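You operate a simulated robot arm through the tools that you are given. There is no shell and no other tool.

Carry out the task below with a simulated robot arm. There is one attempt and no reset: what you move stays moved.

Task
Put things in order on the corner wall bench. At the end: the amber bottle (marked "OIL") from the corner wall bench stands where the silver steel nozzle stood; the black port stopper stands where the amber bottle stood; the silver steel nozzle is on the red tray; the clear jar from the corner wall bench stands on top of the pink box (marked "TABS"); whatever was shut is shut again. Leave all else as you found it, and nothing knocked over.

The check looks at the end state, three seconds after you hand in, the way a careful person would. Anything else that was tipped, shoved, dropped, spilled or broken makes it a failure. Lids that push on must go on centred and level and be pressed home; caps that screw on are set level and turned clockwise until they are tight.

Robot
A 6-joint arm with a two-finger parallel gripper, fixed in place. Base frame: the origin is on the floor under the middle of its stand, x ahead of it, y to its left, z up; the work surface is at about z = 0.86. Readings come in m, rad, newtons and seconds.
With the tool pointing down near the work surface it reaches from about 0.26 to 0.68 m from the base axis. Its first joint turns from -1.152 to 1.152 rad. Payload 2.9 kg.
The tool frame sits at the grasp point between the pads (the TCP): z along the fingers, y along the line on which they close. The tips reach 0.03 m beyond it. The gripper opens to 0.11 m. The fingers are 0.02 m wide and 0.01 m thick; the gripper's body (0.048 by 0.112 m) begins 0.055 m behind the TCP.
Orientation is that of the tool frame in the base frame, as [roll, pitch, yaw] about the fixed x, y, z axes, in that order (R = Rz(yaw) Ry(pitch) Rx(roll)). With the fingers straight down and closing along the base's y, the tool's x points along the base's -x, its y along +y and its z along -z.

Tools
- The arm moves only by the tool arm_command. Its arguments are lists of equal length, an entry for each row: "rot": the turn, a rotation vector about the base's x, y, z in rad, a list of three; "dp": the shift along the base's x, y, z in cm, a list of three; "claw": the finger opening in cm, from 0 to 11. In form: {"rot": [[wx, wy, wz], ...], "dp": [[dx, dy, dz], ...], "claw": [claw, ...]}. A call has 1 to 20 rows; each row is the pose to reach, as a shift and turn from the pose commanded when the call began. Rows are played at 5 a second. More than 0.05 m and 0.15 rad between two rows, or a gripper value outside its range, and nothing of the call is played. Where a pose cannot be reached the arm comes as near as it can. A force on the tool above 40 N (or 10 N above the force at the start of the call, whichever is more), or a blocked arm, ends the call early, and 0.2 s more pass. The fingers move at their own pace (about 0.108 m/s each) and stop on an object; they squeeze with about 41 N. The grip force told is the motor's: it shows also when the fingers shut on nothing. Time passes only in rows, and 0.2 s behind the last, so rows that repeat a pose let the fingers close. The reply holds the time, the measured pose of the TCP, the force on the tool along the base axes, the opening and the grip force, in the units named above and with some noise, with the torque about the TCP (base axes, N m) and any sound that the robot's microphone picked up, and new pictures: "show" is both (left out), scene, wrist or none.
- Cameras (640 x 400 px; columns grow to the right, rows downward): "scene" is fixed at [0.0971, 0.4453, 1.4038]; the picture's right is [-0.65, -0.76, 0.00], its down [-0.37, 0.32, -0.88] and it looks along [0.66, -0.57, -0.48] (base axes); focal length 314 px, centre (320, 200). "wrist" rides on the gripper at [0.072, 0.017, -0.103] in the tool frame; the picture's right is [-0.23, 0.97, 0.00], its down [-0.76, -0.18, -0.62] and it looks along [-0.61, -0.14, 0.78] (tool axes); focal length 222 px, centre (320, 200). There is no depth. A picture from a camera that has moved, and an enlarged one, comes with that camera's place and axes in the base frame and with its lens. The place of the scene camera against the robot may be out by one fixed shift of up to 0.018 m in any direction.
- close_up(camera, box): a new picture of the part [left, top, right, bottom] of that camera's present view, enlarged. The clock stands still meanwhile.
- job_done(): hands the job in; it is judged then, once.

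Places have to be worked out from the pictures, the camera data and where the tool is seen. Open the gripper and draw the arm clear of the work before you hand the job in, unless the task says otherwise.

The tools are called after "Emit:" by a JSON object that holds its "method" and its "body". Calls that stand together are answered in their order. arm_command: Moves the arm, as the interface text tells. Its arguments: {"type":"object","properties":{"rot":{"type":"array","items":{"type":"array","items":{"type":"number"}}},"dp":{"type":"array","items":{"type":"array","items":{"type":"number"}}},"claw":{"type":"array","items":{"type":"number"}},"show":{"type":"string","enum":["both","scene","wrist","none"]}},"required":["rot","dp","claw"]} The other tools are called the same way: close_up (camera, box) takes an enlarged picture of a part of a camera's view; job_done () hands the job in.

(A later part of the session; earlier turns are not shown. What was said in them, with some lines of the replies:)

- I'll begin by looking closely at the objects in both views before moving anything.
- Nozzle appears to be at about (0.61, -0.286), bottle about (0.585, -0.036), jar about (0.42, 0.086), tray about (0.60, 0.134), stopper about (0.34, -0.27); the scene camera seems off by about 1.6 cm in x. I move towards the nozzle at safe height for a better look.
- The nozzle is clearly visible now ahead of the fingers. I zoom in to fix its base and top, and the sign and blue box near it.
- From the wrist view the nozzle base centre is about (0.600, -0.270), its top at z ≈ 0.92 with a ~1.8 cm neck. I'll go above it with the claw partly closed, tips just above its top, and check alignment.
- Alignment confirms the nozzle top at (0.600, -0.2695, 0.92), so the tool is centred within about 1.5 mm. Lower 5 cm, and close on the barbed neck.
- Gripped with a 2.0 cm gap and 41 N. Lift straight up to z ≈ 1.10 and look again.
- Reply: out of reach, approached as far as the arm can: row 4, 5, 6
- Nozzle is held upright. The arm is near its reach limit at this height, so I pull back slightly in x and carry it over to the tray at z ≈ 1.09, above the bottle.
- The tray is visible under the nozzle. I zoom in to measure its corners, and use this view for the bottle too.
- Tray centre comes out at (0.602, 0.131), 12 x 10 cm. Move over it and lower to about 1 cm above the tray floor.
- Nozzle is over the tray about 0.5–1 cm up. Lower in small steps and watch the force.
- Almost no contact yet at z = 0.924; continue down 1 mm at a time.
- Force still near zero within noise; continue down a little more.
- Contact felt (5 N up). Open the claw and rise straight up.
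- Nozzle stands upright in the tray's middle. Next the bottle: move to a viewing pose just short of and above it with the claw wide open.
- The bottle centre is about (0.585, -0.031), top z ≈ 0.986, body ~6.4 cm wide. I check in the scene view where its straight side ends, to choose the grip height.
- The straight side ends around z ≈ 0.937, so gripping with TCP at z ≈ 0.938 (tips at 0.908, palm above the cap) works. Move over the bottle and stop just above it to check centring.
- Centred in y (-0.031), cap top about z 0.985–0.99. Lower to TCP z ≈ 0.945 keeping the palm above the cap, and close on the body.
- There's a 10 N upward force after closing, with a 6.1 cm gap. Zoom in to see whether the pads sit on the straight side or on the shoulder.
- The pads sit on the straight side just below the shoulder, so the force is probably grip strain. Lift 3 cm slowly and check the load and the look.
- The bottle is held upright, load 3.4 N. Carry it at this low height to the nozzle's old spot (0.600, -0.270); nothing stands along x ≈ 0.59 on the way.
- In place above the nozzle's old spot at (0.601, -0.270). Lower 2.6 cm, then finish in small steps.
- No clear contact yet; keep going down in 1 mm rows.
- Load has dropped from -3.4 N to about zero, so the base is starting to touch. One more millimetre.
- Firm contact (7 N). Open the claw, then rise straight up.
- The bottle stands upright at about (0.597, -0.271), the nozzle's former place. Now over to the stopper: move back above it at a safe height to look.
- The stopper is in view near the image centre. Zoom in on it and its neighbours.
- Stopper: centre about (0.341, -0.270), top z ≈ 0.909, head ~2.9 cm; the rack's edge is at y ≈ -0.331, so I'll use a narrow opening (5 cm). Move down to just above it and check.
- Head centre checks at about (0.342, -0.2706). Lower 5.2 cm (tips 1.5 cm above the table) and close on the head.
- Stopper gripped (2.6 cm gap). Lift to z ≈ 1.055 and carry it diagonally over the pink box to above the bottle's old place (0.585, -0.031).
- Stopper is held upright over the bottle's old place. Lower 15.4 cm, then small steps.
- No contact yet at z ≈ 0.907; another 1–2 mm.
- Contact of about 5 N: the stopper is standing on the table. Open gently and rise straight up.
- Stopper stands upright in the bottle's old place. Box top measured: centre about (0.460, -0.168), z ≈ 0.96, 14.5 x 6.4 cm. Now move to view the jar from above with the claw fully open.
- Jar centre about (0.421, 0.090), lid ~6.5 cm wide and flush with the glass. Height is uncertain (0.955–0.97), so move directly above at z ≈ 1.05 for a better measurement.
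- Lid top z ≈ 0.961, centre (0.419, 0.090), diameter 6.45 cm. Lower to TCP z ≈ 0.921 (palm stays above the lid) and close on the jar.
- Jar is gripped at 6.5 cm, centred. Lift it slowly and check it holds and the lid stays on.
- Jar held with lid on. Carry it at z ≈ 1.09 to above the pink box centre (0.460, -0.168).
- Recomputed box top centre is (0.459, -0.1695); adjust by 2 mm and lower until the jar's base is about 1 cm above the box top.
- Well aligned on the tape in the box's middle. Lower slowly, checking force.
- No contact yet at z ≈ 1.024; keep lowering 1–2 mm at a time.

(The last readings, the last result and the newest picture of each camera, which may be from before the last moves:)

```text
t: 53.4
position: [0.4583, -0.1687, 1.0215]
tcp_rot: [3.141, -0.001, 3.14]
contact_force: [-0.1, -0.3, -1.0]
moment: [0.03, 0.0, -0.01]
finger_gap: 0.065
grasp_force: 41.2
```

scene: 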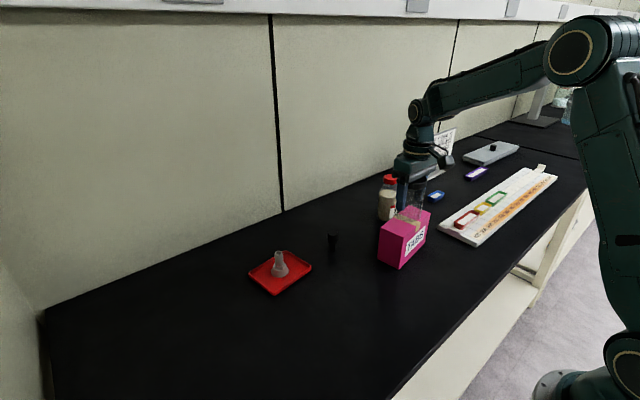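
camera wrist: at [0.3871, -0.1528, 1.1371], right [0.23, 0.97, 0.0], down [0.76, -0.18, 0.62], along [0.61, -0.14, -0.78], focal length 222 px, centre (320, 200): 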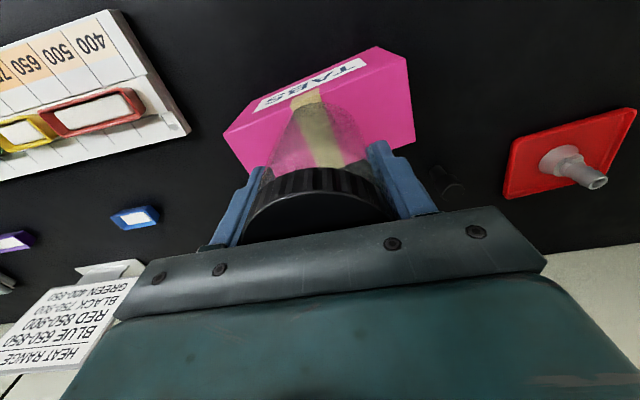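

Still hanging free (about -1 N). Continue with 1.5 mm steps.

Emit:
{"method": "arm_command", "body": {"rot": [[0, 0, 0], [0, 0, 0], [0, 0, 0]], "dp": [[0, 0, -0.1], [0, 0, -0.15], [0, 0, -0.15]], "claw": [5.5, 5.5, 5.5], "show": "none"}}

```text
t: 54.2
position: [0.4594, -0.1701, 1.0213]
tcp_rot: [-3.14, 0.002, 3.141]
contact_force: [-0.6, 0.8, 7.1]
moment: [0.22, 0.16, -0.01]
finger_gap: 0.0649
grasp_force: 41.3
```

Contact of 7 N. I check the picture before releasing.

Emit:
{"method": "close_up", "body": {"camera": "scene", "box": [360, 150, 460, 280]}}

Emit:
{"method": "close_up", "body": {"camera": "wrist", "box": [200, 40, 440, 210]}}

```text
3.08 times, centred on (410, 215) of scene
camera zoom: at [0.097, 0.4454, 1.4038], right [-0.65, -0.76, 0.0], down [-0.37, 0.32, -0.88], along [0.66, -0.57, -0.48], focal length 966 px, centre (43, 154)
```

zoom: 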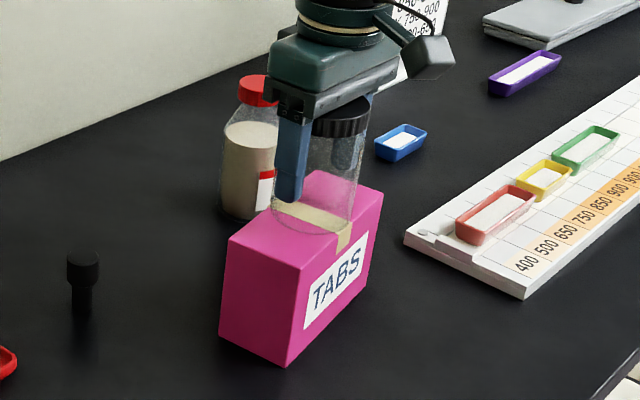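

```text
2.35 times, centred on (320, 125) of wrist
camera zoom: at [0.3864, -0.1525, 1.1239], right [0.23, 0.97, 0.0], down [0.76, -0.18, 0.62], along [0.61, -0.14, -0.78], focal length 523 px, centre (320, 376)
```

zoom: 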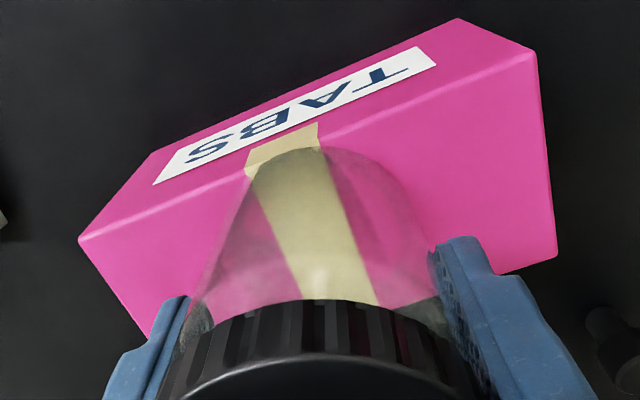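

The jar sits on the middle of the box. Open the claw and rise straight up.

Emit:
{"method": "arm_command", "body": {"rot": [[0, 0, 0], [0, 0, 0], [0, 0, 0], [0, 0, 0], [0, 0, 0], [0, 0, 0], [0, 0, 0], [0, 0, 0], [0, 0, 0]], "dp": [[0, 0, 0], [0, 0, 0], [0, 0, 0], [0, 0, 1], [0, 0, 3.5], [0, 0, 7], [0, 0, 11], [0, 0, 15], [0, 0, 15]], "claw": [7.5, 8.5, 9.6, 9.6, 9.6, 9.6, 9.6, 9.6, 9.6]}}

Emit:
{"method": "close_up", "body": {"camera": "scene", "box": [300, 150, 460, 280]}}

Emit:
{"method": "close_up", "body": {"camera": "wrist", "box": [200, 40, 440, 210]}}

```text
t: 56.2
position: [0.4572, -0.1683, 1.1708]
tcp_rot: [-3.141, 0.0, -3.142]
contact_force: [0.5, 0.2, 0.0]
moment: [0.02, -0.03, -0.01]
finger_gap: 0.096
grasp_force: 0.0
camera wrist: at [0.386, -0.1532, 1.2742], right [0.23, 0.97, 0.0], down [0.76, -0.18, 0.62], along [0.61, -0.14, -0.78], focal length 222 px, centre (320, 200)
```

scene: 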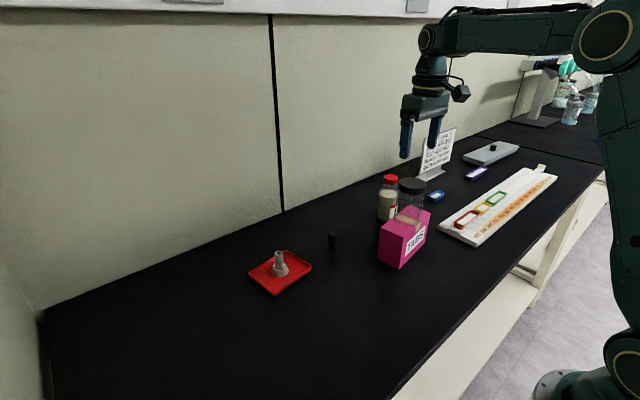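
wrist: 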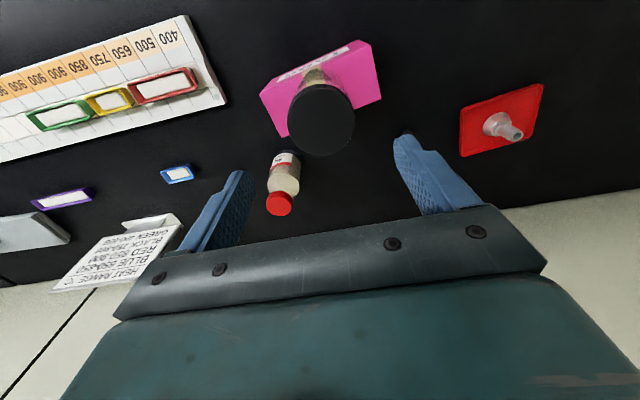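

```text
3.08 times, centred on (380, 215) of scene
camera zoom: at [0.0971, 0.4453, 1.4038], right [-0.65, -0.76, 0.0], down [-0.37, 0.32, -0.88], along [0.66, -0.57, -0.48], focal length 966 px, centre (135, 154)
```

zoom: 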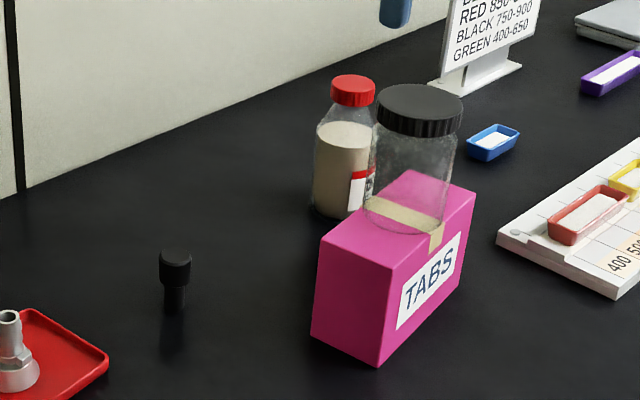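

```text
2.35 times, centred on (320, 125) of wrist
camera zoom: at [0.386, -0.1532, 1.2742], right [0.23, 0.97, 0.0], down [0.76, -0.18, 0.62], along [0.61, -0.14, -0.78], focal length 523 px, centre (320, 376)
```

zoom: 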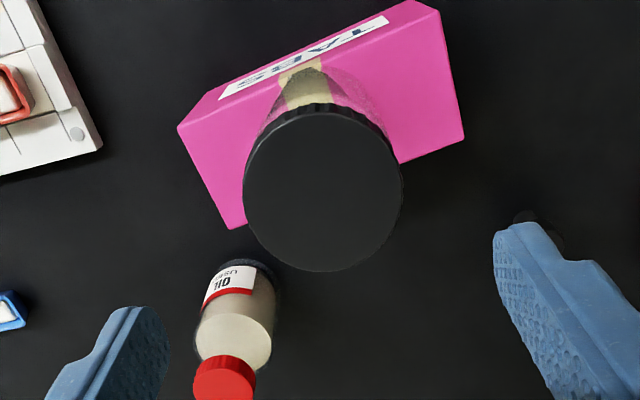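

All items stand as required: nozzle on tray, stopper in the bottle's old place, bottle in the nozzle's old place, jar on the box. Withdraw the arm up to its starting pose with the gripper open and take a last look.

Emit:
{"method": "arm_command", "body": {"rot": [[0, 0, 0], [0, 0, 0], [0, 0, 0], [0, 0, 0], [0, 0, 0], [0, 0, 0], [0, 0, 0]], "dp": [[0, 0, 4], [-1, 2, 7.5], [-2, 6, 7.8], [-3, 10, 7.8], [-3.4, 14.7, 7.8], [-3.4, 14.7, 7.8], [-3.4, 14.7, 7.8]], "claw": [10, 11, 11, 11, 11, 11, 11]}}

Emit:
{"method": "close_up", "body": {"camera": "scene", "box": [230, 150, 490, 310]}}

Emit:
{"method": "close_up", "body": {"camera": "wrist", "box": [130, 20, 450, 220]}}

```text
t: 57.8
position: [0.4239, -0.0224, 1.2501]
tcp_rot: [3.14, 0.0, 3.14]
contact_force: [-0.7, 0.5, 0.5]
moment: [0.0, -0.01, -0.02]
finger_gap: 0.11
grasp_force: 0.0
camera wrist: at [0.3517, -0.0053, 1.3536], right [0.23, 0.97, 0.0], down [0.76, -0.18, 0.62], along [0.61, -0.14, -0.78], focal length 222 px, centre (320, 200)
```

scene: 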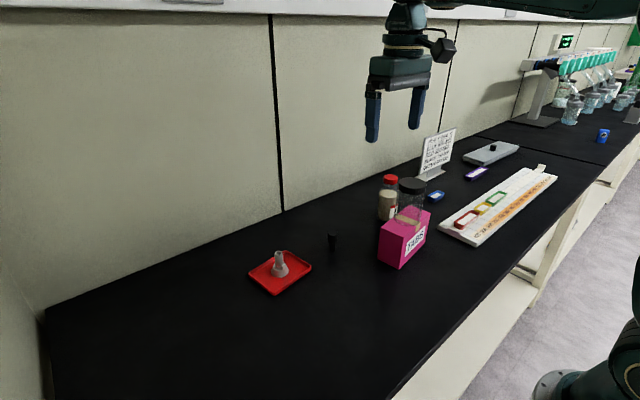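
wrist: 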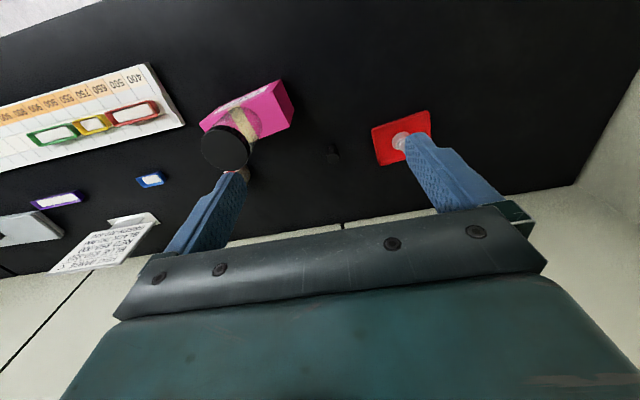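

```text
2.46 times, centred on (360, 230) of scene
camera zoom: at [0.0971, 0.4453, 1.4038], right [-0.65, -0.76, 0.0], down [-0.37, 0.32, -0.88], along [0.66, -0.57, -0.48], focal length 773 px, centre (222, 126)
```

zoom: 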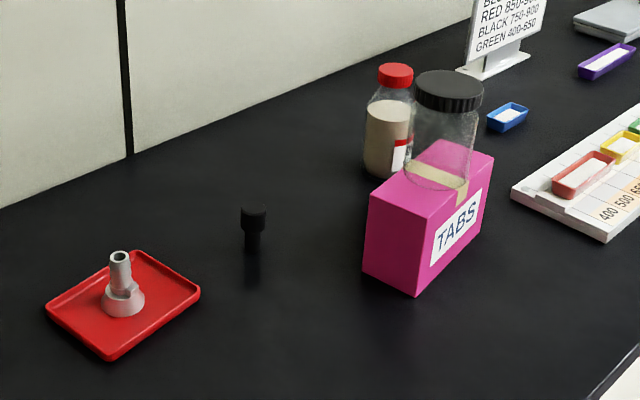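

```text
2.00 times, centred on (290, 120) of wrist
camera zoom: at [0.3517, -0.0053, 1.3536], right [0.23, 0.97, 0.0], down [0.76, -0.18, 0.62], along [0.61, -0.14, -0.78], focal length 444 px, centre (380, 360)
```

zoom: 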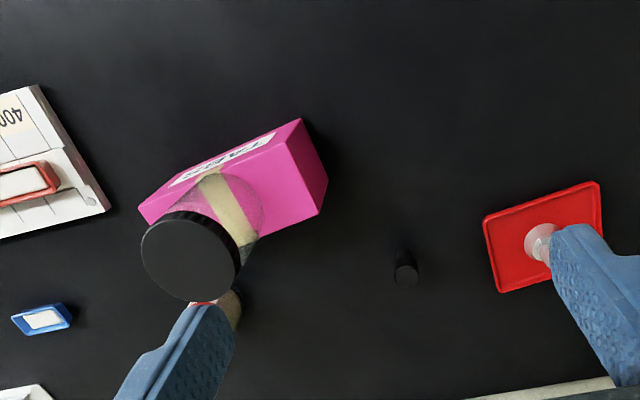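

The box, tray, rack and boats appear unmoved. All four items stand upright in their required places with the caps on, and the arm is clear with the gripper open, so I hand in the job.

Emit:
{"method": "job_done", "body": {}}

```text
The job is handed in.
```

I moved all four items to their places and handed the job in. The last pictures showed everything standing upright. I haven't seen the result of the check.

- **Silver steel nozzle:** it stands in the middle of the red tray.
- **Amber bottle ("OIL"):** it stands where the nozzle stood, within about 5 mm by my measurements.
- **Black port stopper:** it stands where the bottle stood, also within about 5 mm.
- **Clear jar:** it stands centred on top of the pink box ("TABS").

I didn't open anything: the bottle's cap and the jar's lid stayed on throughout. The pink box, tray, rack and small boats look as they were at the start. The arm is back at its starting position with the gripper open.
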